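You operate a simulated robot arm through the tools that you are given. There is no shell and no other tool. Be economical: measure what you need, move in short steps, check, and stop when the job is done.

You are at the controls of a simulated robot arm. One attempt, no reset.

Task
Prove dead, short both slide links, then pull the red and green plugs.
Fine: both plugs go on top of the parts stand; the links stay shorted.
Where things are to end (x, y in the base frame): red plug within 0.06 m of [-0.07, 1.05]; green plug within 0.06 m of [0.07, 1.03].

It is judged by the outcome, as a careful person would: the job done as asked, and still so three seconds after it is handed in. It fails if anything else is knocked over, pushed out of place, dropped, spilled or broken.

Robot
A 7-joint arm with a two-finger parallel gripper on a trunk, on a base that drives. Base frame: it is fixed to the floor where the robot stands at the start and does not move with it; the origin is under the middle of the robot, x ahead of it, y to its left, z up. Lengths are in m, angles in degrees, forces in N, time in s.
With the tool pointing down near the work surface it reaches from about 0.36 to 0.9 m from the robot's upright axis, wherever it stands. Its first joint turns from -115.0 to 115.0 degrees. Places, roughly: earth lever [0.7, -0.2, 1.3]; green button [0.6, -0.1, 0.8]; slide link one [0.9, 0, 1.3]; slide link two [0.9, -0.2, 1]; top of the parts stand [0, 1, 0.8]. Payload 3.91 kg.
The TCP is the grasp point between the finger pads, 0.03 m short of the fingertips. In the tool frame z runs along the fingers and y along their closing line. Largest opening 0.11 m; finger width 0.02, thickness 0.01; the body of the gripper, 0.048 by 0.112 m, starts 0.055 m behind the TCP.
Orientation is that of the tool frame in the base frame, as a unit quaternion [x, y, z, w]. With the fingers straight down and closing along the base's y, the tool's x points along the base's -x, its y along +y and its z along -z.

Tools
- The arm moves only by the tool drive_tool. Its argument "deltas" is a list of rows, each a list of 7 numbers: the shift along the tool's x, y, z in units of 50 mm (1.0 is 50 mm), then the turn, a rotation vector about the tool's x, y, z in units of 4 degrees (1.0 is 4 degrees), then the finger opening in m, from 0 to 0.11. In form: [[tx, ty, tz, ax, ay, az, claw], ...]. A call has 1 to 20 rows; each row shifts and turns the commanded pose from where the row before left it, along the tool's axes as they then stand. A call with a number of a shift or a turn outside -1 to 1 is refused whole. A row lasts 0.2 s, in which the tool goes at most 0.05 m and 8.6 degrees; a call with a longer step from one row to the next is refused whole, and so is a gripper value outside its range. A pose out of reach is approached as far as the arm can. The call stops where the force on the tool passes 40 N (or 10 N more than at its start, if that is more) or the arm is blocked; 0.2 s more then pass. Each finger travels about 0.153 m/s and halts on what it meets, pressing with about 36 N; the grip force reading is that of the motor and also rises with nothing between the fingers. The clock runs only during rows and for 0.2 s after the last one: add rows that do not move to give the fingers time. It gives the time, the measured TCP pose, the force on the tool (base axes), the opening and the grip force at its end, in the units of the frame above (readings bear some noise), with the torque about the TCP (base axes, N m) and any sound that the robot's microphone picked up, and new pictures: "show" is both (left out), scene, wrist or none.
- Cameras (640 x 400 px; columns grow to the right, rows downward): "scene" is now at [0.2243, 0.2459, 1.535]; the picture's right is [0.46, -0.89, 0.00], its down [-0.14, -0.07, -0.99] and it looks along [0.88, 0.45, -0.16] (base axes); focal length 214 px, centre (320, 200). "wrist" rides on the gripper at [0.072, 0.017, -0.103] in the tool frame; the picture's right is [-0.23, 0.97, 0.00], its down [-0.76, -0.18, -0.62] and it looks along [-0.61, -0.14, 0.78] (tool axes); focal length 222 px, centre (320, 200). There is no depth. A picture from a camera that has moved, and an enlarged one, comes with that camera's place and axes in the base frame and with its lens.
- raise_lower(by): slides the trunk up (or, below 0, down) by that many m; the arm and the scene camera ride with it, the base frame stays. It gives what a move gives, with no picture.
- roll_base(legs): drives the robot by 1 to 6 legs, each [ahead, left, turn to the left] in m, m and degrees, along the robot's own axes; the way and the turn of a leg run together, so that a leg with both is an arc; at most 1.5 m and 180 degrees a leg. The arm and the cameras ride along, it lands a little off, and it stops where it bumps. It gives what a move gives, and a new picture of the scene camera.
- head_to(pan, tilt): turns the head with the scene camera to pan (to the left, within 80 degrees either way) and tilt (down, from -29 to 69), counted from straight ahead of the robot. It gives what a move gives, and a new picture of the scene camera.
- zoom(camera, box): a new picture of the part [left, top, right, bottom] of that camera's present view, enlarged. It takes no simulated time.
- sign_off(): hands the job in; it is judged then, once.

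Work in short steps. Places have to be worked out from the pictures, the camera data and where the tool is seen: move nearer, look again, correct. Check each grasp and each placing, and mend what went wrong. You have 120 turns and 260 pictures in all, those below and enlarged ones among them. Open the gripper and draw the arm clear of the work before you hand the job in, unless the task says otherwise; then end with one line.

The tools are called after "Request:" by a JSON object that holds its "name" and its "arguments". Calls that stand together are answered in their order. drive_tool: Moves the arm, as the interface text tells. Its arguments: {"type":"object","properties":{"deltas":{"type":"array"},"show":{"type":"string","enum":["both","scene","wrist","none"]}},"required":["deltas"]} The other tools are called the same way: raise_lower (by) slides the trunk up or down; roll_base (legs) drives the base; head_to (pan, tilt) turns the head that bears the scene camera; zoom (camera, box) takes an enlarged picture of a part of a camera's view; sign_off () hands the job in.

At the start:

```text
time_s: 0.0
position: [0.4809, 0.2288, 1.5753]
tcp_rot: [0.0, 1.0, 0.0, 0.0]
contact_force: [1.1, -0.6, 0.8]
moment: [0.01, 0.03, -0.01]
grip_width: 0.1099
grasp_force: 0.0
trunk travel left (down, up): [-0.827, 0.163]
robot x, y, heading: [0.001, 0.0014, -0.2]
head pan, tilt: [27.4, 9.2]
```

scene: 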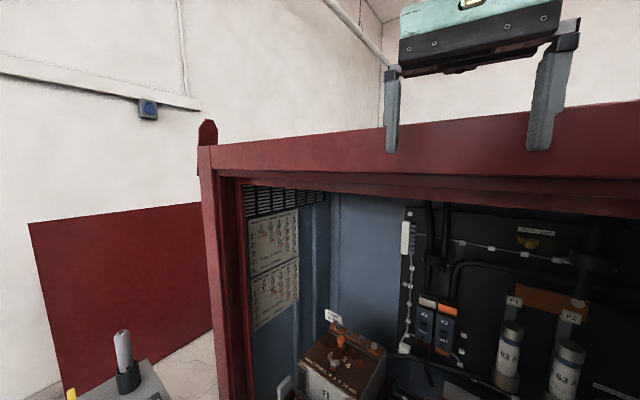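
wrist: 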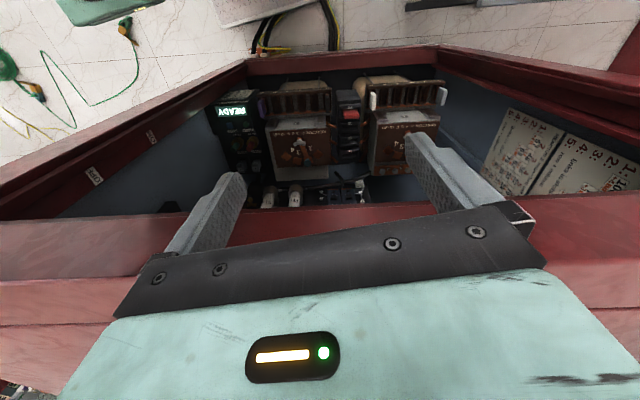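

The cabinet is ahead, with labels and instructions inside. I'll look straight ahead and down, then at the instructions.

Request:
{"name": "head_to", "arguments": {"pan": -10, "tilt": 25}}

Request:
{"name": "head_to", "arguments": {"pan": 75, "tilt": 30}}

```text
time_s: 1.0
position: [0.4806, 0.2285, 1.5737]
tcp_rot: [-0.001, 1.0, -0.001, 0.0]
contact_force: [0.4, -0.6, -0.1]
moment: [0.01, 0.03, -0.01]
grip_width: 0.1103
grasp_force: 0.2
trunk travel left (down, up): [-0.827, 0.163]
robot x, y, heading: [-0.0026, -0.0034, -0.1]
head pan, tilt: [-10.0, 25.0]
camera scene: at [0.2326, 0.1873, 1.5094], right [-0.17, -0.98, 0.0], down [-0.42, 0.07, -0.91], along [0.89, -0.16, -0.42], focal length 214 px, centre (320, 200)
```

scene: 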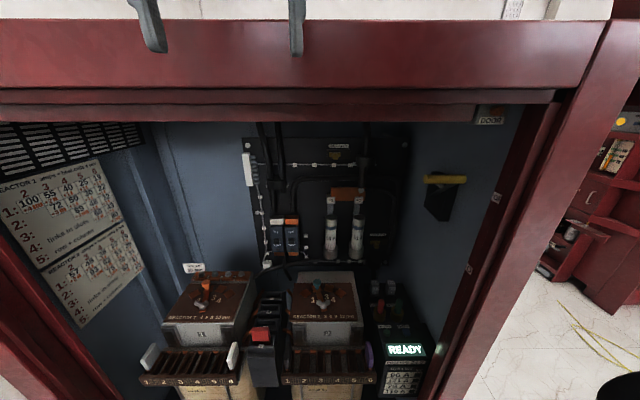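

```text
time_s: 2.6
position: [0.4801, 0.2297, 1.5743]
tcp_rot: [0.0, 1.0, 0.0, 0.0]
contact_force: [0.2, 0.0, -0.2]
moment: [0.02, 0.0, 0.01]
grip_width: 0.11
grasp_force: 0.1
trunk travel left (down, up): [-0.827, 0.163]
robot x, y, heading: [-0.0025, 0.0006, -0.2]
head pan, tilt: [75.0, 30.0]
camera scene: at [0.1653, 0.2905, 1.5014], right [0.97, -0.26, 0.0], down [-0.13, -0.48, -0.87], along [0.22, 0.84, -0.5], focal length 214 px, centre (320, 200)
```

scene: 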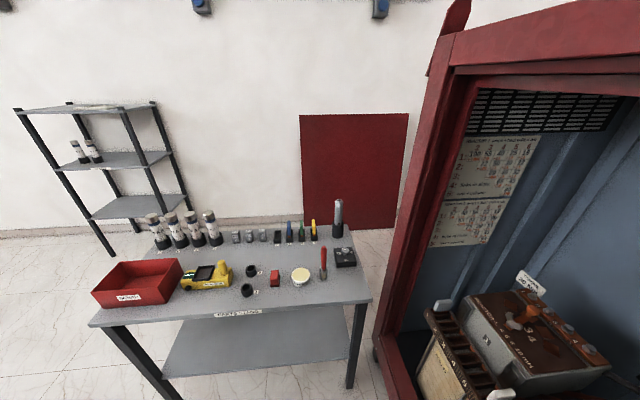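

The parts stand is on the left. I'll zoom in on the stand and the instruction sheets.

Request:
{"name": "zoom", "arguments": {"camera": "scene", "box": [80, 180, 380, 340]}}

Request:
{"name": "head_to", "arguments": {"pan": 20, "tilt": 25}}

```text
2.13 times, centred on (230, 260) of scene
camera zoom: at [0.1653, 0.2905, 1.5014], right [0.97, -0.26, 0.0], down [-0.13, -0.48, -0.87], along [0.22, 0.84, -0.5], focal length 458 px, centre (512, 72)
```

zoom: 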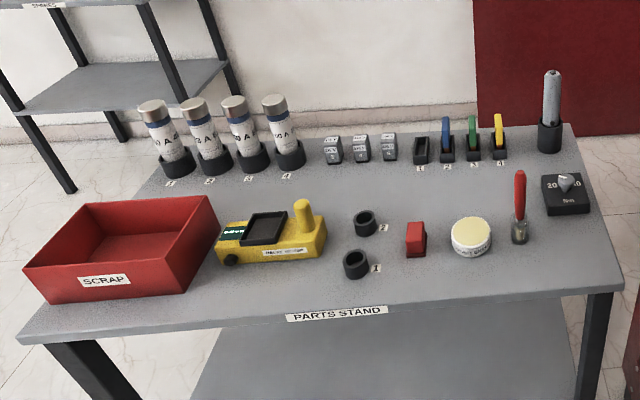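

```text
time_s: 3.9
position: [0.4813, 0.2291, 1.5751]
tcp_rot: [0.0, 1.0, 0.0, -0.001]
contact_force: [-0.2, -0.2, 0.6]
moment: [0.0, 0.03, 0.02]
grip_width: 0.1103
grasp_force: 0.2
trunk travel left (down, up): [-0.827, 0.163]
robot x, y, heading: [-0.0043, -0.0006, 0.0]
head pan, tilt: [20.0, 25.0]
camera scene: at [0.2284, 0.2348, 1.5093], right [0.34, -0.94, 0.0], down [-0.4, -0.14, -0.91], along [0.85, 0.31, -0.42], focal length 214 px, centre (320, 200)
```

scene: 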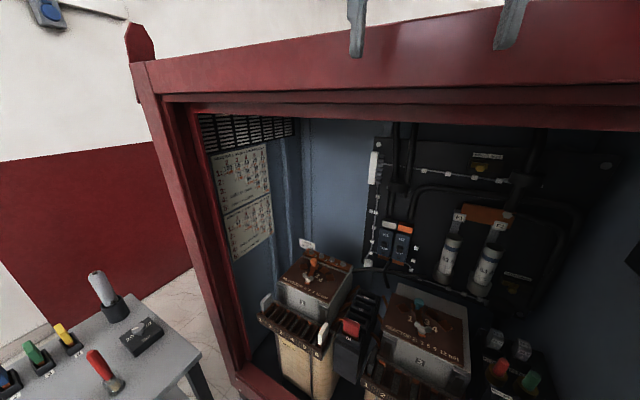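

Zoom at key details: instructions and cabinet gear.

Request:
{"name": "zoom", "arguments": {"camera": "scene", "box": [200, 130, 290, 270]}}

Request:
{"name": "zoom", "arguments": {"camera": "scene", "box": [350, 130, 580, 275]}}

Request:
{"name": "zoom", "arguments": {"camera": "scene", "box": [440, 300, 600, 400]}}

Request:
{"name": "head_to", "arguments": {"pan": -15, "tilt": 40}}

```text
2.86 times, centred on (245, 200) of scene
camera zoom: at [0.2284, 0.2348, 1.5093], right [0.34, -0.94, 0.0], down [-0.4, -0.14, -0.91], along [0.85, 0.31, -0.42], focal length 613 px, centre (534, 200)
```

zoom: 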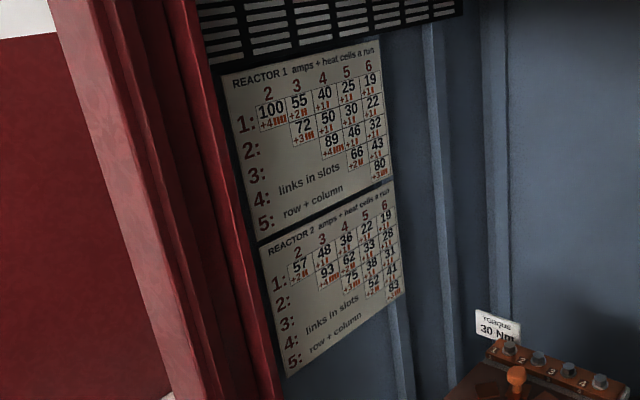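

```text
2.76 times, centred on (465, 202) of scene
camera zoom: at [0.2284, 0.2348, 1.5093], right [0.34, -0.94, 0.0], down [-0.4, -0.14, -0.91], along [0.85, 0.31, -0.42], focal length 592 px, centre (-80, 193)
```

zoom: 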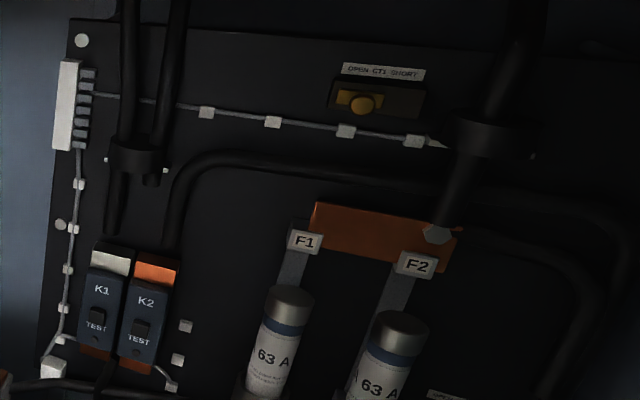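

```text
4.00 times, centred on (520, 350) of scene
camera zoom: at [0.2284, 0.2348, 1.5093], right [0.34, -0.94, 0.0], down [-0.4, -0.14, -0.91], along [0.85, 0.31, -0.42], focal length 858 px, centre (-480, -400)
```

zoom: 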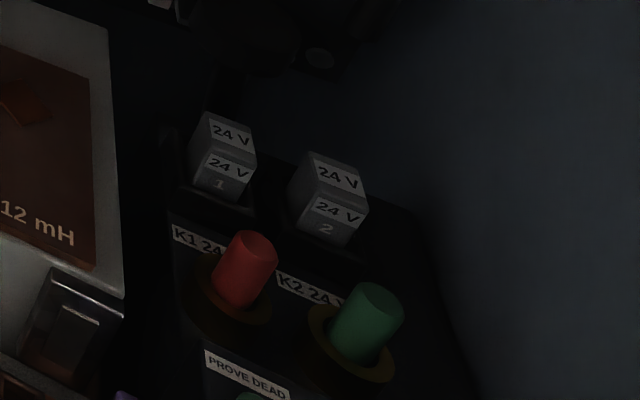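

```text
time_s: 4.9
position: [0.4811, 0.2292, 1.575]
tcp_rot: [0.0, 1.0, 0.0, 0.0]
contact_force: [-0.3, -0.6, -0.2]
moment: [-0.04, 0.03, -0.02]
grip_width: 0.1099
grasp_force: 0.1
trunk travel left (down, up): [-0.827, 0.163]
robot x, y, heading: [0.0005, -0.0027, -0.2]
head pan, tilt: [-15.0, 40.0]
camera scene: at [0.224, 0.1813, 1.486], right [-0.26, -0.97, 0.0], down [-0.62, 0.17, -0.77], along [0.74, -0.2, -0.64], focal length 214 px, centre (320, 200)
```

scene: 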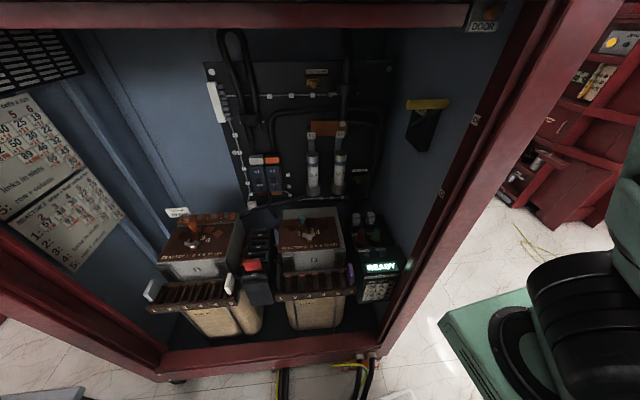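

Zoom in on the slide links, meter panel, and earth lever.

Request:
{"name": "zoom", "arguments": {"camera": "scene", "box": [280, 55, 360, 105]}}

Request:
{"name": "zoom", "arguments": {"camera": "scene", "box": [330, 160, 426, 220]}}

Request:
{"name": "zoom", "arguments": {"camera": "scene", "box": [330, 205, 426, 305]}}

Request:
{"name": "zoom", "arguments": {"camera": "scene", "box": [390, 0, 518, 160]}}

```text
8.00 times, centred on (320, 80) of scene
camera zoom: at [0.224, 0.1813, 1.486], right [-0.26, -0.97, 0.0], down [-0.62, 0.17, -0.77], along [0.74, -0.2, -0.64], focal length 1716 px, centre (320, 1160)
```

zoom: 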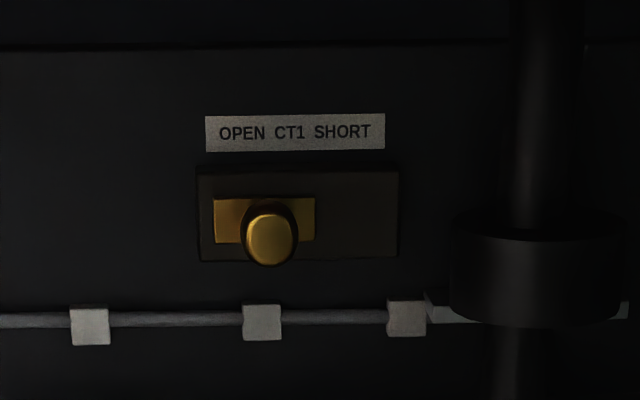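

```text
6.67 times, centred on (378, 190) of scene
camera zoom: at [0.224, 0.1813, 1.486], right [-0.26, -0.97, 0.0], down [-0.62, 0.17, -0.77], along [0.74, -0.2, -0.64], focal length 1430 px, centre (-67, 267)
```

zoom: 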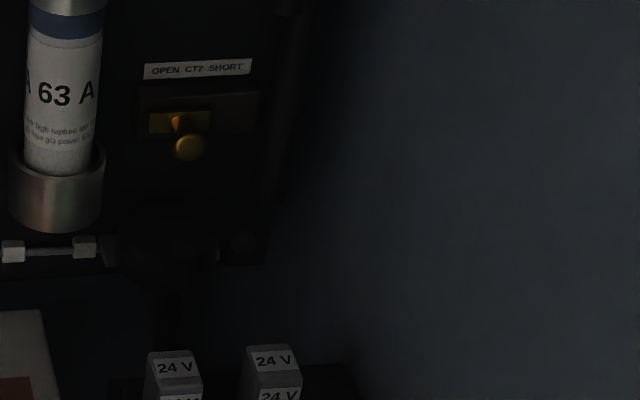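

```text
4.00 times, centred on (378, 255) of scene
camera zoom: at [0.224, 0.1813, 1.486], right [-0.26, -0.97, 0.0], down [-0.62, 0.17, -0.77], along [0.74, -0.2, -0.64], focal length 858 px, centre (88, -20)
```

zoom: 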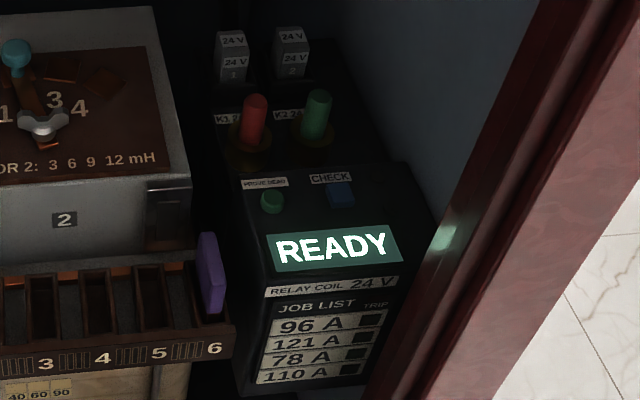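

```text
2.50 times, centred on (454, 80) of scene
camera zoom: at [0.224, 0.1813, 1.486], right [-0.26, -0.97, 0.0], down [-0.62, 0.17, -0.77], along [0.74, -0.2, -0.64], focal length 536 px, centre (-15, 500)
```

zoom: 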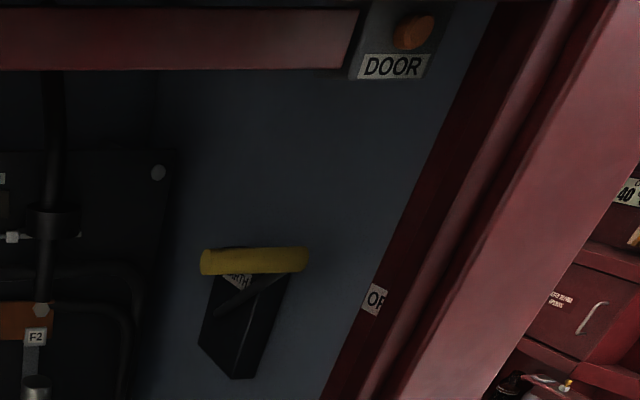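

Estimates: knob CT1 ≈ (0.95, 0.00, 1.33); red plug ≈ (0.73, -0.13, 0.82); green plug ≈ (0.73, -0.20, 0.82); green "prove dead" button ≈ (0.65, -0.12, 0.80). I'll pull the tool back a little and lower the trunk in front of the cabinet.

Request:
{"name": "drive_tool", "arguments": {"deltas": [[1, 0, 0, 0, 0, 0, 0.0], [0.6, -1, 0, 0, 0, 0, 0], [0, -1, 0, 0, 0, 0, 0], [0, -1, 0, 0, 0, 0, 0], [0, -1, 0, 0, 0, 0, 0], [0, -1, 0, 0, 0, 0, 0], [0, -1, 0, 0, 0, 0, 0]], "show": "none"}}

Request:
{"name": "raise_lower", "arguments": {"by": -0.45}}

Request:
{"name": "head_to", "arguments": {"pan": -10, "tilt": 20}}

Request:
{"name": "zoom", "arguments": {"camera": "wrist", "box": [0, 0, 640, 400]}}

```text
refused: row 2 steps farther than a row can; nothing moved
```

```text
refused: -0.45 is not a number from -0.4 to 0.4
```

```text
time_s: 5.7
position: [0.4814, 0.2292, 1.5741]
tcp_rot: [0.0, 1.0, 0.0, 0.0]
contact_force: [-0.9, 0.1, -0.5]
moment: [-0.05, -0.01, -0.03]
grip_width: 0.1096
grasp_force: 0.1
trunk travel left (down, up): [-0.827, 0.163]
robot x, y, heading: [0.0031, -0.0011, 0.2]
head pan, tilt: [-10.0, 20.0]
camera scene: at [0.2336, 0.187, 1.5173], right [-0.17, -0.98, 0.0], down [-0.34, 0.06, -0.94], along [0.93, -0.16, -0.34], focal length 214 px, centre (320, 200)
```

scene: 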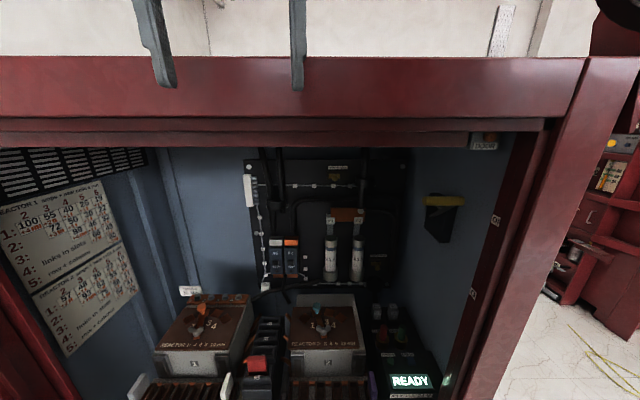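

```text
1.00 times, centred on (320, 200) of wrist (not enlarged: the box is as wide or as high as the picture)
camera zoom: at [0.4077, 0.2466, 1.6779], right [0.23, 0.97, 0.0], down [0.76, -0.18, 0.62], along [0.61, -0.14, -0.78], focal length 222 px, centre (320, 200)
```

zoom: 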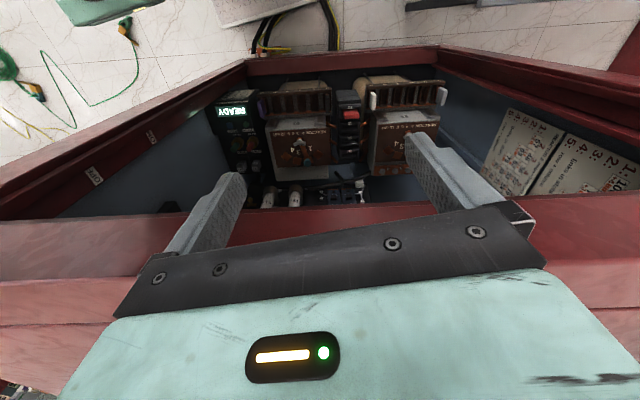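

Redo with legal step sizes: back 0.08, then right to y≈-0.10, then lower.

Request:
{"name": "drive_tool", "arguments": {"deltas": [[1, 0, 0, 0, 0, 0, 0.0], [0.6, 0, 0, 0, 0, 0, 0], [0, -1, 0, 0, 0, 0, 0], [0, -1, 0, 0, 0, 0, 0], [0, -1, 0, 0, 0, 0, 0], [0, -1, 0, 0, 0, 0, 0], [0, -1, 0, 0, 0, 0, 0], [0, -1, 0, 0, 0, 0, 0]], "show": "none"}}

Request:
{"name": "raise_lower", "arguments": {"by": -0.4}}

Request:
{"name": "head_to", "arguments": {"pan": -10, "tilt": 10}}

Request:
{"name": "zoom", "arguments": {"camera": "wrist", "box": [0, 0, 640, 400]}}

```text
time_s: 7.5
position: [0.4386, -0.0308, 1.5635]
tcp_rot: [0.001, 1.0, -0.001, 0.001]
contact_force: [0.6, 0.0, -0.7]
moment: [-0.01, -0.01, -0.02]
grip_width: 0.0
grasp_force: 36.1
out of reach, approached as far as the arm can: row 7, 8
trunk travel left (down, up): [-0.827, 0.163]
robot x, y, heading: [0.0004, 0.0005, -0.1]
head pan, tilt: [-10.0, 20.0]
```

```text
time_s: 11.3
position: [0.4376, -0.0307, 1.1649]
tcp_rot: [0.0, 1.0, 0.0, 0.001]
contact_force: [1.5, -0.4, 0.2]
moment: [0.0, -0.02, 0.0]
grip_width: 0.0
grasp_force: 36.4
trunk travel left (down, up): [-0.427, 0.563]
robot x, y, heading: [-0.0011, 0.0026, -0.0]
head pan, tilt: [-10.0, 20.0]
```

```text
time_s: 12.1
position: [0.4381, -0.0301, 1.1641]
tcp_rot: [0.0, 1.0, 0.0, 0.0]
contact_force: [0.6, -0.6, 0.2]
moment: [0.02, -0.01, 0.01]
grip_width: 0.0
grasp_force: 36.1
trunk travel left (down, up): [-0.427, 0.563]
robot x, y, heading: [0.0019, 0.0006, -0.2]
head pan, tilt: [-10.0, 10.0]
camera scene: at [0.2334, 0.187, 1.1336], right [-0.17, -0.98, 0.0], down [-0.17, 0.03, -0.98], along [0.97, -0.17, -0.17], focal length 214 px, centre (320, 200)
```

scene: 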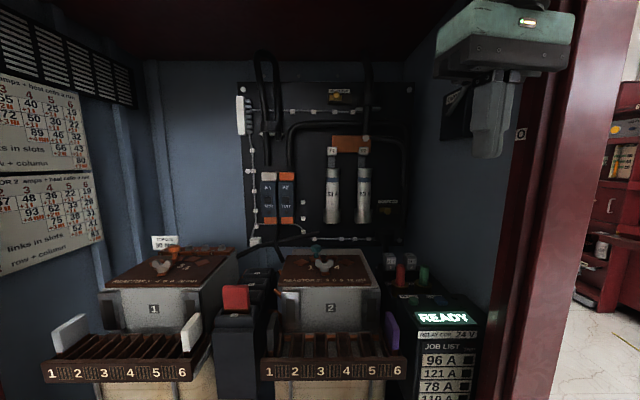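

```text
1.00 times, centred on (320, 200) of wrist (not enlarged: the box is as wide or as high as the picture)
camera zoom: at [0.3647, -0.0131, 1.2682], right [0.23, 0.97, 0.0], down [0.76, -0.18, 0.62], along [0.61, -0.14, -0.78], focal length 222 px, centre (320, 200)
```

zoom: 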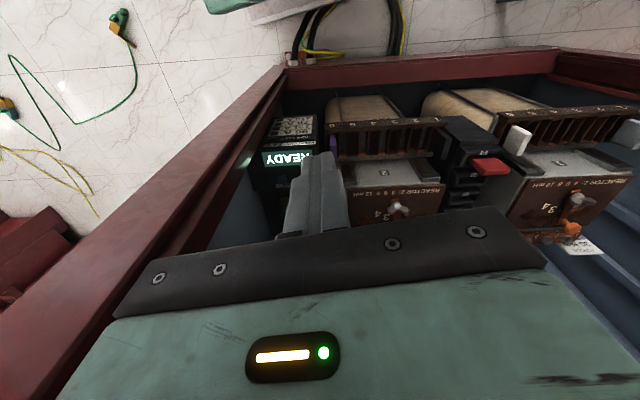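

Zoom on the key targets for better positions.

Request:
{"name": "zoom", "arguments": {"camera": "scene", "box": [360, 190, 500, 330]}}

Request:
{"name": "zoom", "arguments": {"camera": "scene", "box": [300, 75, 380, 125]}}

```text
2.86 times, centred on (430, 260) of scene
camera zoom: at [0.2334, 0.187, 1.1336], right [-0.17, -0.98, 0.0], down [-0.17, 0.03, -0.98], along [0.97, -0.17, -0.17], focal length 613 px, centre (6, 29)
```

zoom: 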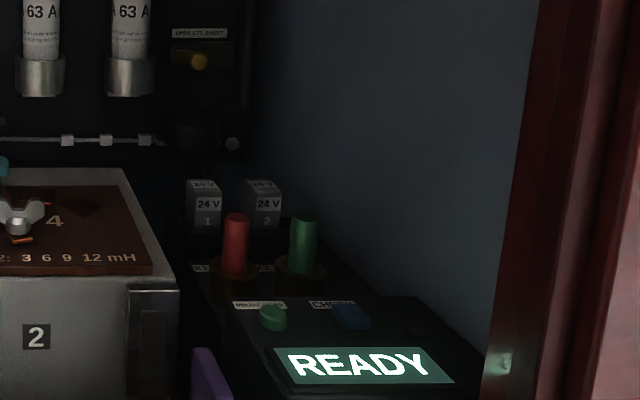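

```text
8.00 times, centred on (340, 100) of scene
camera zoom: at [0.2334, 0.187, 1.1336], right [-0.17, -0.98, 0.0], down [-0.17, 0.03, -0.98], along [0.97, -0.17, -0.17], focal length 1716 px, centre (160, 1000)
```

zoom: 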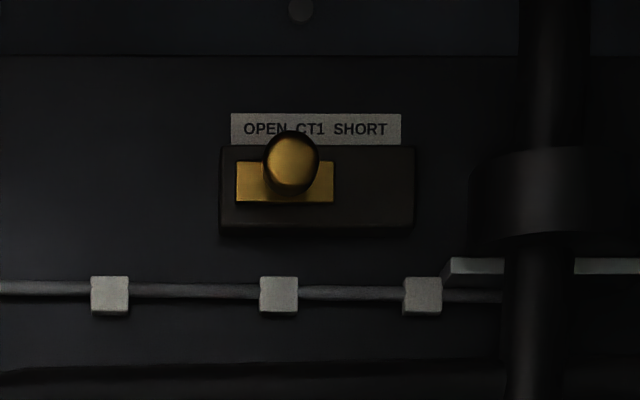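

Refined: button ≈ (0.645, -0.108, 0.82), plugs top z ≈ 0.855 at x ≈ 0.73, CT1 knob ≈ (0.925, 0.012, 1.338), CT2 knob ≈ (0.91, -0.165, 0.972). Lower the trunk another 0.2, then move in over the green button.

Request:
{"name": "raise_lower", "arguments": {"by": -0.2}}

Request:
{"name": "drive_tool", "arguments": {"deltas": [[-1, 0, 0, 0, 0, 0, 0], [0, -1, 0, 0, 0, 0, 0], [-1, 0, 0, 0, 0, 0, 0], [-1, 0, 0, 0, 0, 0, 0], [0, -0.5, 0, 0, 0, 0, 0]]}}

```text
time_s: 14.2
position: [0.4379, -0.0308, 0.9655]
tcp_rot: [0.0, 1.0, 0.001, 0.0]
contact_force: [0.5, -0.2, 0.8]
moment: [-0.01, -0.03, 0.01]
grip_width: 0.0
grasp_force: 35.6
trunk travel left (down, up): [-0.227, 0.763]
robot x, y, heading: [-0.0001, -0.0009, -0.2]
head pan, tilt: [-10.0, 10.0]
```

```text
time_s: 15.4
position: [0.5882, -0.1068, 0.9641]
tcp_rot: [0.0, 1.0, 0.0, 0.0]
contact_force: [-0.3, -0.3, 0.3]
moment: [0.0, -0.03, 0.0]
grip_width: 0.0
grasp_force: 36.4
trunk travel left (down, up): [-0.227, 0.763]
robot x, y, heading: [0.0008, 0.0012, 0.2]
head pan, tilt: [-10.0, 10.0]
camera scene: at [0.2333, 0.187, 0.9337], right [-0.17, -0.98, 0.0], down [-0.17, 0.03, -0.98], along [0.97, -0.17, -0.17], focal length 214 px, centre (320, 200)
camera wrist: at [0.5141, -0.0897, 1.0688], right [0.23, 0.97, 0.0], down [0.76, -0.18, 0.62], along [0.61, -0.14, -0.78], focal length 222 px, centre (320, 200)
```

scene: 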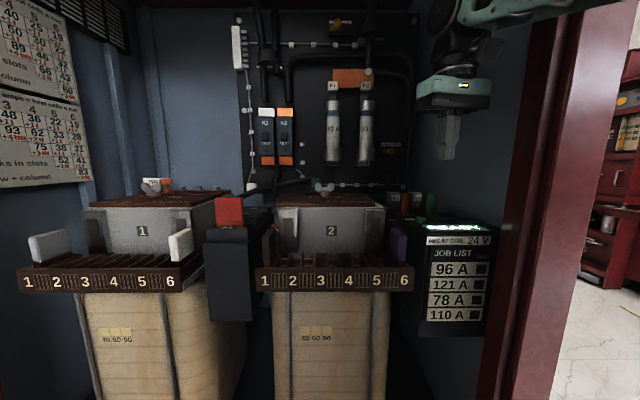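
wrist: 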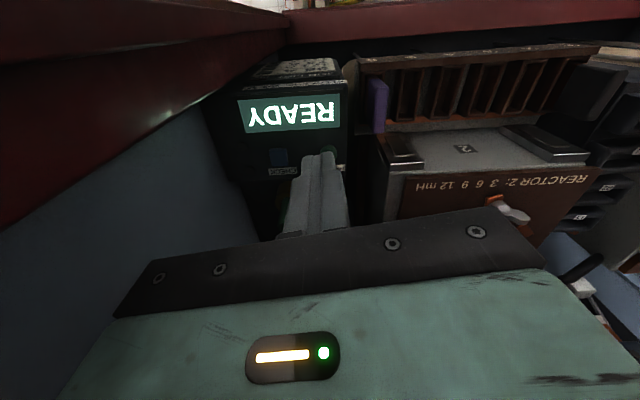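

Zoom on the wrist view around the fingertips.

Request:
{"name": "zoom", "arguments": {"camera": "wrist", "box": [230, 90, 390, 190]}}

```text
4.00 times, centred on (310, 140) of wrist
camera zoom: at [0.5141, -0.0897, 1.0688], right [0.23, 0.97, 0.0], down [0.76, -0.18, 0.62], along [0.61, -0.14, -0.78], focal length 888 px, centre (360, 440)
```

zoom: 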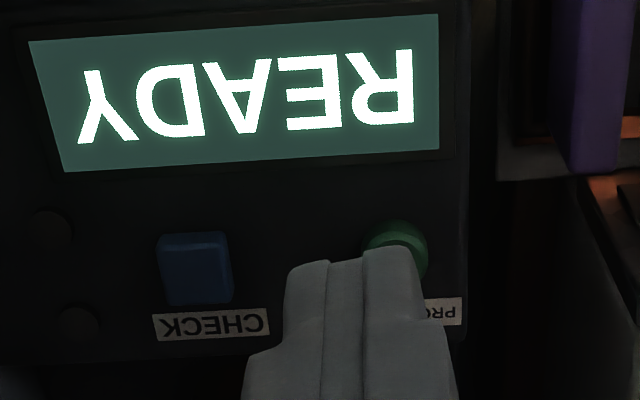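

Button at about (0.637, -0.106). Move over it and go down to about TCP z 0.87.

Request:
{"name": "drive_tool", "arguments": {"deltas": [[-0.97, 0, 0, 0, 0, 0, 0], [0, 0, 1, 0, 0, 0, 0], [0, 0, 0.85, 0, 0, 0, 0]], "show": "none"}}

Request:
{"name": "zoom", "arguments": {"camera": "wrist", "box": [200, 50, 440, 200]}}

Request:
{"name": "zoom", "arguments": {"camera": "scene", "box": [380, 60, 540, 260]}}

```text
time_s: 16.2
position: [0.6345, -0.1054, 0.8731]
tcp_rot: [0.0, 1.0, 0.0, 0.0]
contact_force: [-0.2, -0.5, 0.3]
moment: [-0.02, 0.0, 0.01]
grip_width: 0.0
grasp_force: 36.8
trunk travel left (down, up): [-0.227, 0.763]
robot x, y, heading: [0.0017, -0.0024, 0.0]
head pan, tilt: [-10.0, 10.0]
```

```text
2.67 times, centred on (320, 125) of wrist
camera zoom: at [0.5614, -0.0884, 0.9755], right [0.23, 0.97, 0.0], down [0.76, -0.18, 0.62], along [0.61, -0.14, -0.78], focal length 592 px, centre (320, 400)
```

zoom: 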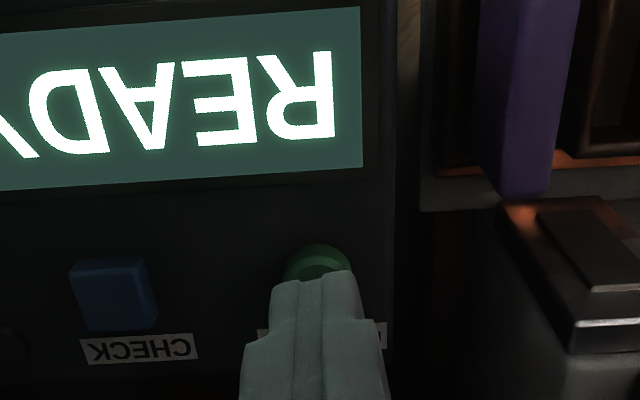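

```text
2.00 times, centred on (460, 160) of scene
camera zoom: at [0.2334, 0.187, 0.9337], right [-0.17, -0.98, 0.0], down [-0.17, 0.03, -0.98], along [0.97, -0.17, -0.17], focal length 429 px, centre (40, 280)
```

zoom: 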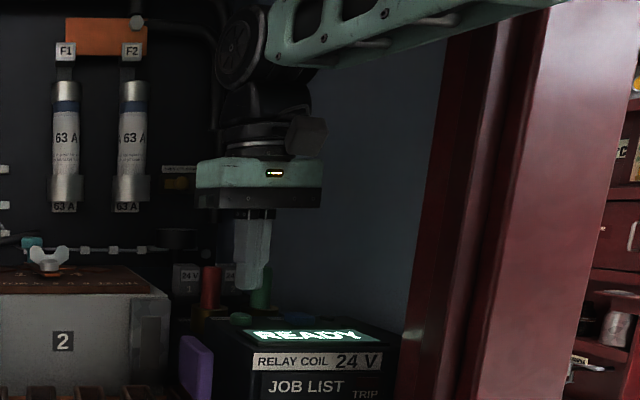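

The tip is right above the button; press down in small steps.

Request:
{"name": "drive_tool", "arguments": {"deltas": [[-0.1, 0, 0.4, 0, 0, 0, 0], [0, 0, 0.1, 0, 0, 0, 0], [0, 0, 0.1, 0, 0, 0, 0], [0, 0, 0.06, 0, 0, 0, 0]], "show": "wrist"}}

```text
time_s: 17.2
position: [0.6418, -0.1064, 0.8404]
tcp_rot: [0.0, 1.0, 0.0, -0.001]
contact_force: [-0.4, 0.4, 1.0]
moment: [0.02, 0.0, 0.0]
grip_width: 0.0
grasp_force: 36.5
trunk travel left (down, up): [-0.227, 0.763]
robot x, y, heading: [-0.0016, -0.0015, -0.2]
head pan, tilt: [-10.0, 10.0]
camera wrist: at [0.5684, -0.0884, 0.9432], right [0.23, 0.97, 0.0], down [0.76, -0.18, 0.62], along [0.61, -0.14, -0.78], focal length 222 px, centre (320, 200)
```

wrist: 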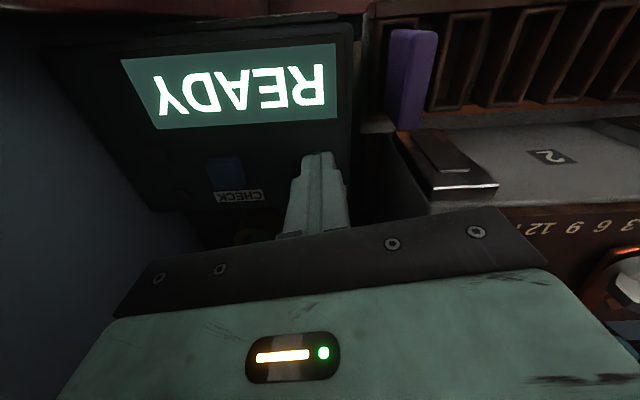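

No contact yet (tip at z≈0.81). Continue down gently.

Request:
{"name": "drive_tool", "arguments": {"deltas": [[0, 0, 0.08, 0, 0, 0, 0], [0, 0, 0.08, 0, 0, 0, 0]], "show": "none"}}

Request:
{"name": "zoom", "arguments": {"camera": "scene", "box": [400, 140, 500, 260]}}

Request:
{"name": "zoom", "arguments": {"camera": "wrist", "box": [120, 30, 400, 230]}}

```text
time_s: 17.8
position: [0.6411, -0.106, 0.8347]
tcp_rot: [0.001, 1.0, 0.0, 0.005]
contact_force: [7.1, 0.1, 28.2]
moment: [0.03, -0.3, -0.01]
grip_width: 0.0
grasp_force: 36.2
trunk travel left (down, up): [-0.227, 0.763]
robot x, y, heading: [-0.0007, 0.0002, -0.0]
head pan, tilt: [-10.0, 10.0]
heard: click
```

```text
3.33 times, centred on (450, 200) of scene
camera zoom: at [0.233, 0.1872, 0.9344], right [-0.17, -0.98, 0.0], down [-0.17, 0.03, -0.98], along [0.97, -0.17, -0.17], focal length 715 px, centre (-113, 200)
```

zoom: 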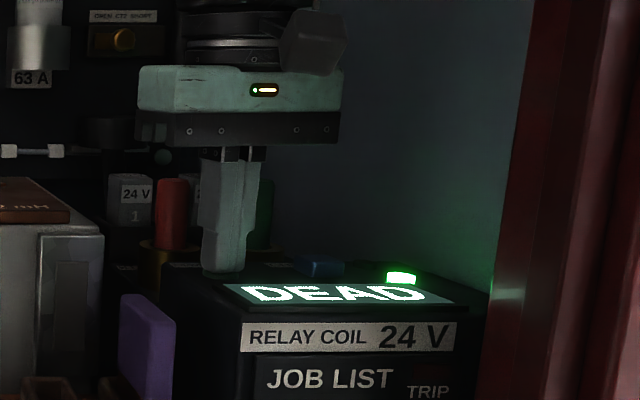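

```text
2.00 times, centred on (260, 130) of wrist
camera zoom: at [0.5673, -0.0885, 0.9371], right [0.23, 0.97, 0.0], down [0.76, -0.18, 0.63], along [0.61, -0.14, -0.78], focal length 444 px, centre (440, 340)
```

zoom: 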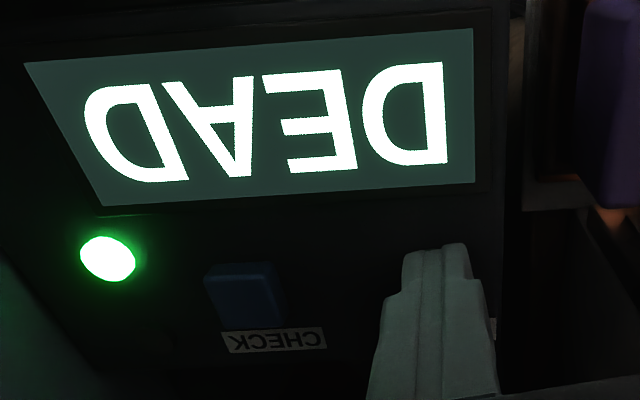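

DEAD is proved with a click and a green lamp. Now I retract up and out of the cabinet.

Request:
{"name": "drive_tool", "arguments": {"deltas": [[0, 0, -0.6, 0, 0, 0, 0], [0, 0, -1, 0, 0, 0, 0], [0, 0, -1, 0, 0, 0, 0], [1, 0, 0, 0, 0, 0, 0], [1, 0, 0, 0, 0, 0, 0], [1, 0, 0, 0, 0, 0, 0], [1, 0, 0, 0, 0, 0, 0], [0, 0, 0, 0, 0, 0, 0]], "show": "none"}}

Request:
{"name": "zoom", "arguments": {"camera": "scene", "box": [360, 160, 520, 260]}}

```text
time_s: 19.6
position: [0.4504, -0.1085, 0.9621]
tcp_rot: [-0.001, 1.0, 0.0, 0.0]
contact_force: [0.0, 0.2, -0.9]
moment: [-0.01, 0.03, -0.03]
grip_width: 0.0
grasp_force: 35.9
out of reach, approached as far as the arm can: row 7
trunk travel left (down, up): [-0.227, 0.763]
robot x, y, heading: [-0.0008, 0.0001, -0.2]
head pan, tilt: [-10.0, 10.0]
```

```text
4.00 times, centred on (440, 210) of scene
camera zoom: at [0.2335, 0.187, 0.9337], right [-0.17, -0.98, 0.0], down [-0.17, 0.03, -0.98], along [0.97, -0.17, -0.17], focal length 858 px, centre (-160, 160)
```

zoom: 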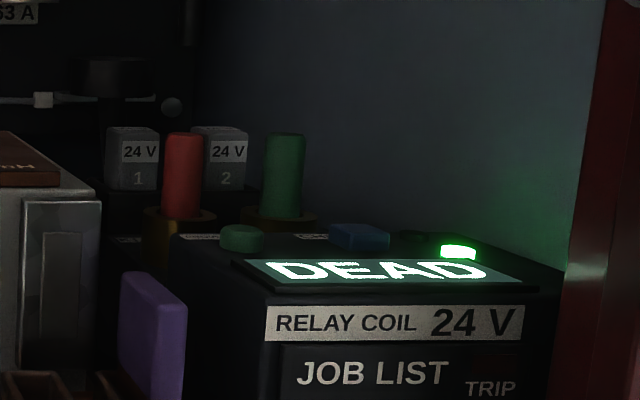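

Still DEAD. I'll back the base 0.35 m to get room to turn the tool to point forward.

Request:
{"name": "roll_base", "arguments": {"legs": [[-0.35, 0, 0]]}}

Request:
{"name": "drive_tool", "arguments": {"deltas": [[-1, 0, 0, 0, 0, 0, 0], [-1, 0, 0, 0, 0, 0, 0], [-0.6, 0, 0, 0, 0, 0, 0], [0, 0, 0, 0.707, 0, -0.707, 0], [0, 0, 0, 0.707, 0, -0.707, 0], [0, 0, 0, 0.707, 0, -0.707, 0], [0, 0, 0, 0.707, 0, -0.707, 0], [0, 0, 0, 0.707, 0, -0.707, 0], [0, 0, 0, 0.707, 0, -0.707, 0], [0, 0, 0, 0.707, 0, -0.707, 0], [0, 0, 0, 0.707, 0, -0.707, 0], [0, 0, 0, 0.707, 0, -0.707, 0], [0, 0, 0, 0.707, 0, -0.707, 0], [0, 0, 0, 0.707, 0, -0.707, 0], [0, 0, 0, 0.707, 0, -0.707, 0]], "show": "scene"}}

```text
time_s: 21.9
position: [0.0981, -0.1108, 0.9607]
tcp_rot: [0.006, 1.0, 0.0, 0.0]
contact_force: [0.0, -0.3, 0.6]
moment: [-0.01, 0.0, -0.02]
grip_width: 0.0
grasp_force: 36.3
trunk travel left (down, up): [-0.227, 0.763]
robot x, y, heading: [-0.3521, 0.0008, -0.9]
head pan, tilt: [-10.0, 10.0]
camera scene: at [-0.1164, 0.1864, 0.9337], right [-0.18, -0.98, 0.0], down [-0.17, 0.03, -0.98], along [0.97, -0.18, -0.17], focal length 214 px, centre (320, 200)
```

scene: 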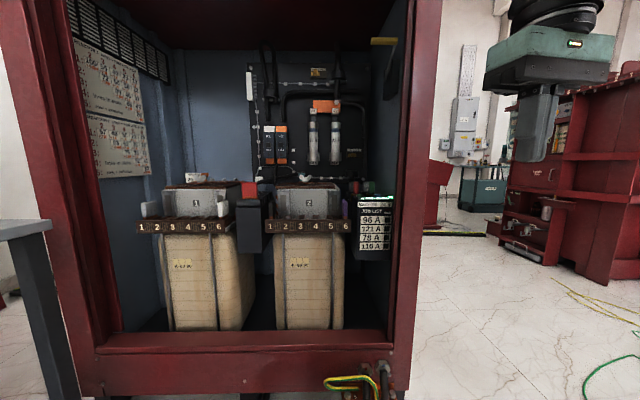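

```text
time_s: 25.1
position: [0.2282, -0.112, 0.9616]
tcp_rot: [-0.284, 0.915, -0.288, -0.002]
contact_force: [-0.9, 0.3, 0.2]
moment: [0.02, -0.03, 0.04]
grip_width: 0.0001
grasp_force: 36.1
trunk travel left (down, up): [-0.227, 0.763]
robot x, y, heading: [-0.3559, 0.0017, -0.6]
head pan, tilt: [-10.0, 10.0]
camera scene: at [-0.1164, 0.1864, 0.9337], right [-0.18, -0.98, 0.0], down [-0.17, 0.03, -0.98], along [0.97, -0.18, -0.17], focal length 214 px, centre (320, 200)
```

scene: 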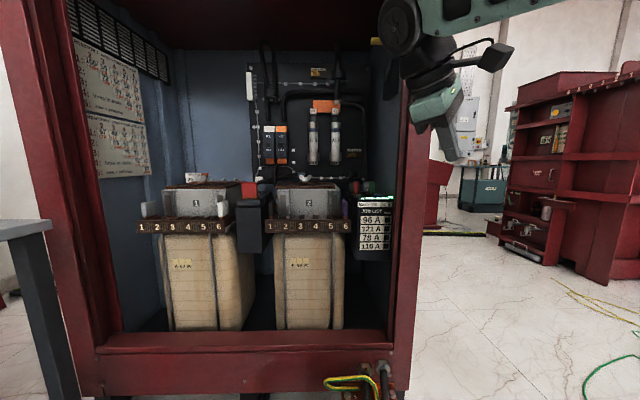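

Rotation is working. Continue the turn.

Request:
{"name": "drive_tool", "arguments": {"deltas": [[0, 0, 0, 0.707, 0, -0.707, 0], [0, 0, 0, 0.707, 0, -0.707, 0], [0, 0, 0, 0.707, 0, -0.707, 0], [0, 0, 0, 0.707, 0, -0.707, 0], [0, 0, 0, 0.707, 0, -0.707, 0], [0, 0, 0, 0.707, 0, -0.707, 0], [0, 0, 0, 0.707, 0, -0.707, 0], [0, 0, 0, 0.707, 0, -0.707, 0], [0, 0, 0, 0.707, 0, -0.707, 0], [0, 0, 0, 0.707, 0, -0.707, 0], [0, 0, 0, 0.707, 0, -0.707, 0], [0, 0, 0, 0.707, 0, -0.707, 0], [0, 0, 0, 0.707, 0, -0.707, 0], [0, 0, 0, 0.707, 0, -0.707, 0], [0, 0, 0, 0.707, 0, -0.707, 0], [0, 0, 0, 0.707, 0, -0.707, 0], [0, 0, 0, 0.707, 0, -0.707, 0]], "show": "none"}}

Request:
{"name": "drive_tool", "arguments": {"deltas": [[0, 0, 0, 0.707, 0, -0.707, 0], [0, 0, 0, 0.707, 0, -0.707, 0], [0, 0, 0, 0.707, 0, -0.707, 0], [0, 0, 0, 0.707, 0, -0.707, 0], [0, 0, 0, 0.707, 0, -0.707, 0], [0, 0, 0, 0.707, 0, -0.707, 0], [0, 0, 0, 0.707, 0, -0.707, 0], [0, 0, 0, 0.707, 0, -0.707, 0], [0, 0, 0, 0.707, 0, -0.707, 0], [0, 0, 0, 0.707, 0, -0.707, 0], [0, 0, 0, 0.707, 0, -0.707, 0], [0, 0, 0, 0.707, 0, -0.707, 0], [0, 0, 0, 0.707, 0, -0.707, 0], [0, 0, 0, 0.707, 0, -0.707, 0], [0, 0, 0, 0.707, 0, -0.707, 0], [0, 0, 0, 0.707, 0, -0.707, 0]], "show": "both"}}

```text
time_s: 28.7
position: [0.2298, -0.111, 0.961]
tcp_rot: [0.594, -0.539, 0.597, 0.003]
contact_force: [-0.4, -0.8, 0.3]
moment: [0.0, 0.02, 0.0]
grip_width: 0.0
grasp_force: 35.8
trunk travel left (down, up): [-0.227, 0.763]
robot x, y, heading: [-0.3496, 0.0019, -0.5]
head pan, tilt: [-10.0, 10.0]
```

```text
time_s: 32.1
position: [0.2901, -0.0679, 0.8748]
tcp_rot: [0.707, -0.002, 0.707, 0.003]
contact_force: [0.4, 0.6, 0.8]
moment: [0.01, 0.0, -0.02]
grip_width: 0.0
grasp_force: 36.6
out of reach, approached as far as the arm can: row 1, 5, 6, 7, 9, 10, 11, 12, 14
trunk travel left (down, up): [-0.227, 0.763]
robot x, y, heading: [-0.3468, 0.0015, -0.3]
head pan, tilt: [-10.0, 10.0]
camera scene: at [-0.1164, 0.1864, 0.9337], right [-0.18, -0.98, 0.0], down [-0.17, 0.03, -0.98], along [0.97, -0.18, -0.17], focal length 214 px, centre (320, 200)
camera wrist: at [0.1864, -0.0827, 0.9476], right [-0.01, -0.97, -0.23], down [-0.62, 0.18, -0.76], along [0.78, 0.13, -0.61], focal length 222 px, centre (320, 200)
```

scene: 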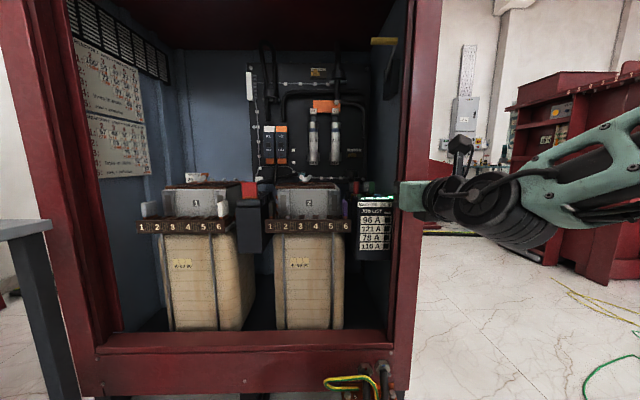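
wrist: 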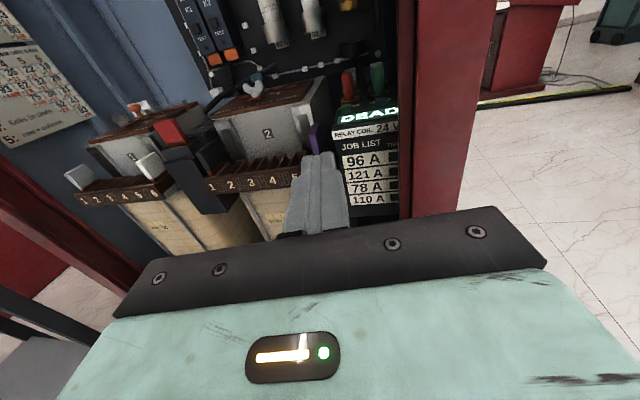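

Tool now points forward with the camera above. Raise the trunk for CT1, open the fingers to 0.05, and look.

Request:
{"name": "raise_lower", "arguments": {"by": 0.4}}

Request:
{"name": "drive_tool", "arguments": {"deltas": [[0.6, 0, 0.5, 0, 0, 0, 0.05], [0.6, -0.7, 0, 0, 0, 0, 0.05], [0, -0.8, 0, 0, 0, 0, 0.05], [0, 0, 1, 0, 0, 0, 0.05]], "show": "both"}}

```text
time_s: 35.9
position: [0.2907, -0.0677, 1.2759]
tcp_rot: [0.707, -0.003, 0.707, 0.003]
contact_force: [0.3, 0.2, 0.1]
moment: [-0.01, -0.02, -0.01]
grip_width: 0.0
grasp_force: 36.3
trunk travel left (down, up): [-0.627, 0.363]
robot x, y, heading: [-0.3532, -0.0025, -0.4]
head pan, tilt: [-10.0, 10.0]
```

```text
time_s: 36.9
position: [0.3666, 0.0103, 1.3394]
tcp_rot: [0.706, -0.003, 0.708, 0.004]
contact_force: [-0.9, -0.6, 0.7]
moment: [-0.02, 0.03, 0.01]
grip_width: 0.05
grasp_force: 0.1
trunk travel left (down, up): [-0.627, 0.363]
robot x, y, heading: [-0.3496, 0.0009, -0.8]
head pan, tilt: [-10.0, 10.0]
camera scene: at [-0.1169, 0.1862, 1.3338], right [-0.18, -0.98, 0.0], down [-0.17, 0.03, -0.98], along [0.97, -0.18, -0.17], focal length 214 px, centre (320, 200)
camera wrist: at [0.2625, -0.0041, 1.4113], right [-0.01, -0.97, -0.23], down [-0.62, 0.18, -0.76], along [0.78, 0.13, -0.61], focal length 222 px, centre (320, 200)
```

scene: 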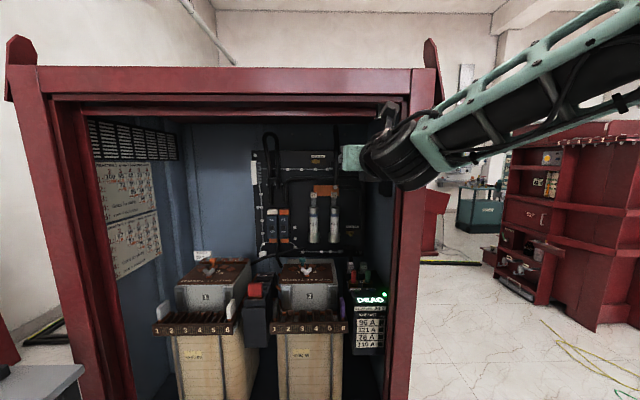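
wrist: 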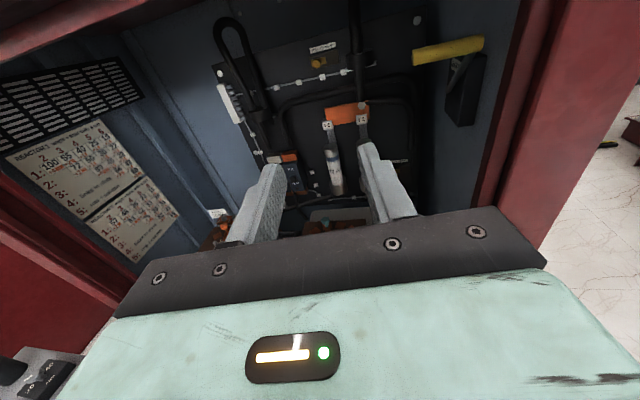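

The forearm comes from the right; I'll extend stepwise and check its clearance to the right post.

Request:
{"name": "drive_tool", "arguments": {"deltas": [[0, 0, 1, 0, 0, 0, 0.05], [0, 0, 1, 0, 0, 0, 0.05], [0, 0, 1, 0, 0, 0, 0.05], [0, 0, 1, 0, 0, 0, 0.05]], "show": "none"}}

Request:
{"name": "head_to", "arguments": {"pan": -40, "tilt": 5}}

```text
time_s: 37.9
position: [0.568, 0.0081, 1.3354]
tcp_rot: [0.707, -0.002, 0.707, 0.004]
contact_force: [-0.6, -0.1, 1.5]
moment: [-0.01, 0.08, 0.0]
grip_width: 0.0501
grasp_force: 0.0
trunk travel left (down, up): [-0.627, 0.363]
robot x, y, heading: [-0.3506, 0.0043, -0.5]
head pan, tilt: [-10.0, 10.0]
```

```text
time_s: 38.9
position: [0.5679, 0.0077, 1.3344]
tcp_rot: [0.707, -0.002, 0.707, 0.003]
contact_force: [-0.2, 0.2, -0.5]
moment: [0.0, -0.03, 0.0]
grip_width: 0.0501
grasp_force: 0.1
trunk travel left (down, up): [-0.627, 0.363]
robot x, y, heading: [-0.3527, 0.0033, -0.3]
head pan, tilt: [-40.0, 5.0]
camera scene: at [-0.1379, 0.1438, 1.3417], right [-0.65, -0.76, 0.0], down [-0.07, 0.06, -1.0], along [0.76, -0.65, -0.09], focal length 214 px, centre (320, 200)
```

scene: 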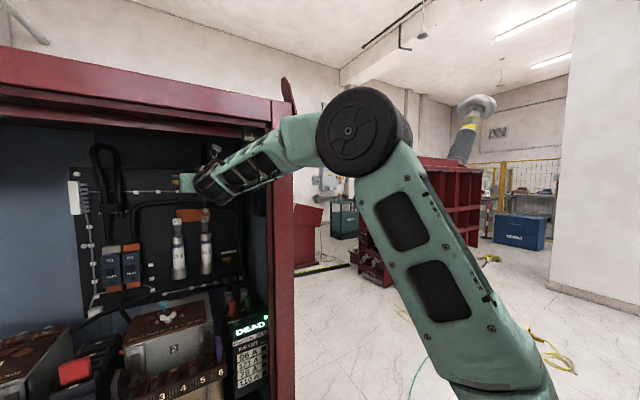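

There's clearance. Extend another 0.15 to straighten the arm before driving forward.

Request:
{"name": "drive_tool", "arguments": {"deltas": [[0, 0, 1, 0, 0, 0, 0.05], [0, 0, 1, 0, 0, 0, 0.05], [0, 0, 1, 0, 0, 0, 0.05]], "show": "scene"}}

```text
time_s: 39.7
position: [0.7136, 0.0055, 1.3368]
tcp_rot: [0.706, -0.006, 0.708, -0.001]
contact_force: [-2.0, 1.2, 0.8]
moment: [-0.04, 0.12, -0.08]
grip_width: 0.0498
grasp_force: 0.0
trunk travel left (down, up): [-0.627, 0.363]
robot x, y, heading: [-0.3509, 0.0028, -0.5]
head pan, tilt: [-40.0, 5.0]
camera scene: at [-0.1392, 0.1445, 1.3419], right [-0.65, -0.76, 0.0], down [-0.07, 0.06, -1.0], along [0.76, -0.65, -0.09], focal length 214 px, centre (320, 200)
```

scene: 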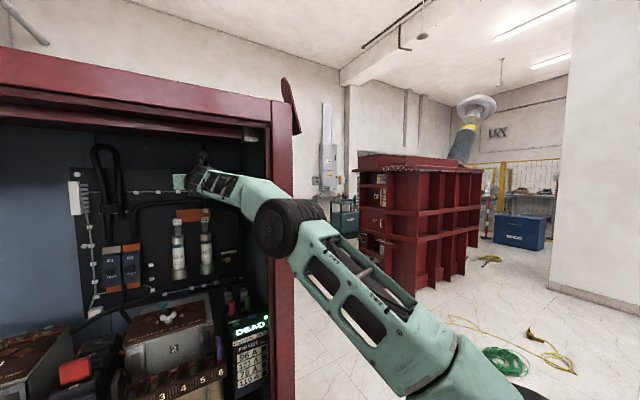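

Arm is nearly straight and clear of the post. Drive the base forward 0.12 with the fingers open around the knob's line.

Request:
{"name": "roll_base", "arguments": {"legs": [[0.12, 0, 0]]}}

Request:
{"name": "zoom", "arguments": {"camera": "wrist", "box": [160, 0, 480, 200]}}

```text
time_s: 40.9
position: [0.8367, -0.0005, 1.336]
tcp_rot: [0.707, -0.002, 0.707, 0.004]
contact_force: [0.7, 0.2, 0.0]
moment: [-0.03, 0.0, -0.02]
grip_width: 0.0502
grasp_force: 0.1
trunk travel left (down, up): [-0.627, 0.363]
robot x, y, heading: [-0.2312, 0.0011, -0.7]
head pan, tilt: [-40.0, 5.0]
camera scene: at [-0.0154, 0.1419, 1.3418], right [-0.65, -0.76, 0.0], down [-0.07, 0.06, -1.0], along [0.76, -0.65, -0.09], focal length 214 px, centre (320, 200)
```

scene: 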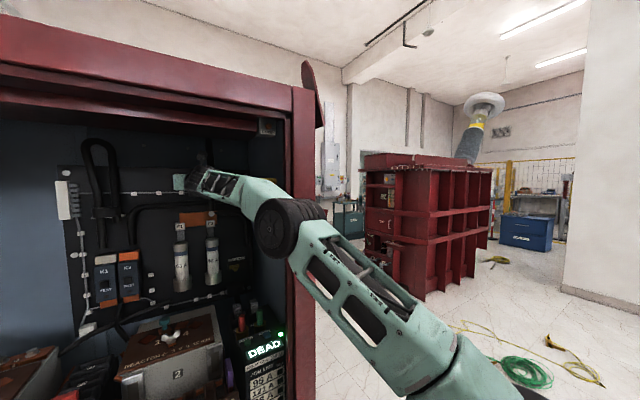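

```text
2.00 times, centred on (320, 100) of wrist
camera zoom: at [0.7328, -0.0153, 1.4085], right [-0.01, -0.97, -0.23], down [-0.62, 0.18, -0.76], along [0.78, 0.13, -0.61], focal length 444 px, centre (320, 400)
```

zoom: 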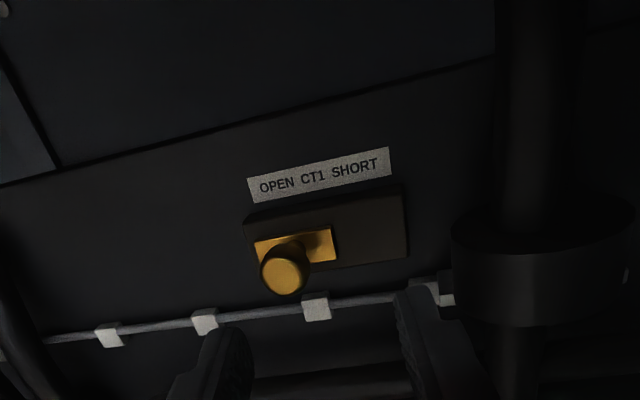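

Knob CT1 at ≈(0.92, 0.017, 1.333). A collar on the right pipe is close, so I'll push with closed fingers from the knob's left side: shift to y≈0.05 and close.

Request:
{"name": "drive_tool", "arguments": {"deltas": [[0, -1, 0, 0, 0, 0, 0], [-0.05, -0.04, 0, 0, 0, 0, 0], [0, 0, 0, 0, 0, 0, 0], [0, 0, 0.6, 0, 0, 0, 0]], "show": "wrist"}}

Request:
{"name": "zoom", "arguments": {"camera": "wrist", "box": [200, 50, 440, 200]}}

```text
time_s: 41.9
position: [0.8381, 0.051, 1.3343]
tcp_rot: [0.707, -0.003, 0.707, 0.005]
contact_force: [0.6, 0.2, 0.3]
moment: [-0.04, -0.02, 0.02]
grip_width: 0.0
grasp_force: 35.8
out of reach, approached as far as the arm can: row 4
trunk travel left (down, up): [-0.627, 0.363]
robot x, y, heading: [-0.2292, 0.003, -0.9]
head pan, tilt: [-40.0, 5.0]
camera wrist: at [0.7335, 0.0361, 1.4053], right [-0.01, -0.97, -0.23], down [-0.62, 0.18, -0.76], along [0.78, 0.13, -0.61], focal length 222 px, centre (320, 200)
```

wrist: 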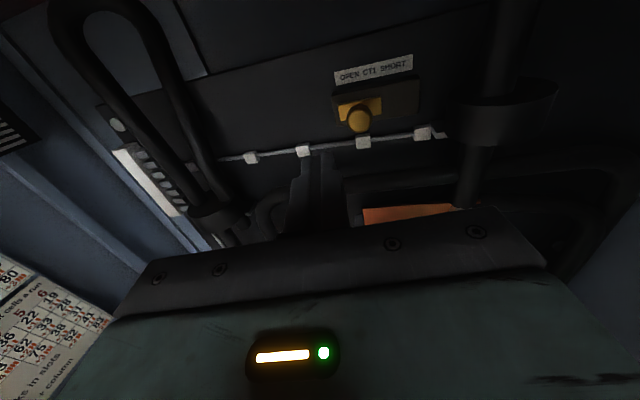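

```text
2.67 times, centred on (320, 125) of wrist
camera zoom: at [0.7335, 0.0361, 1.4053], right [-0.01, -0.97, -0.23], down [-0.62, 0.18, -0.76], along [0.78, 0.13, -0.61], focal length 592 px, centre (320, 400)
```

zoom: 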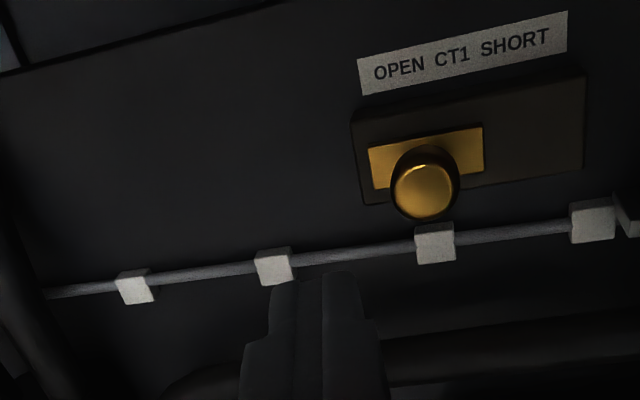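

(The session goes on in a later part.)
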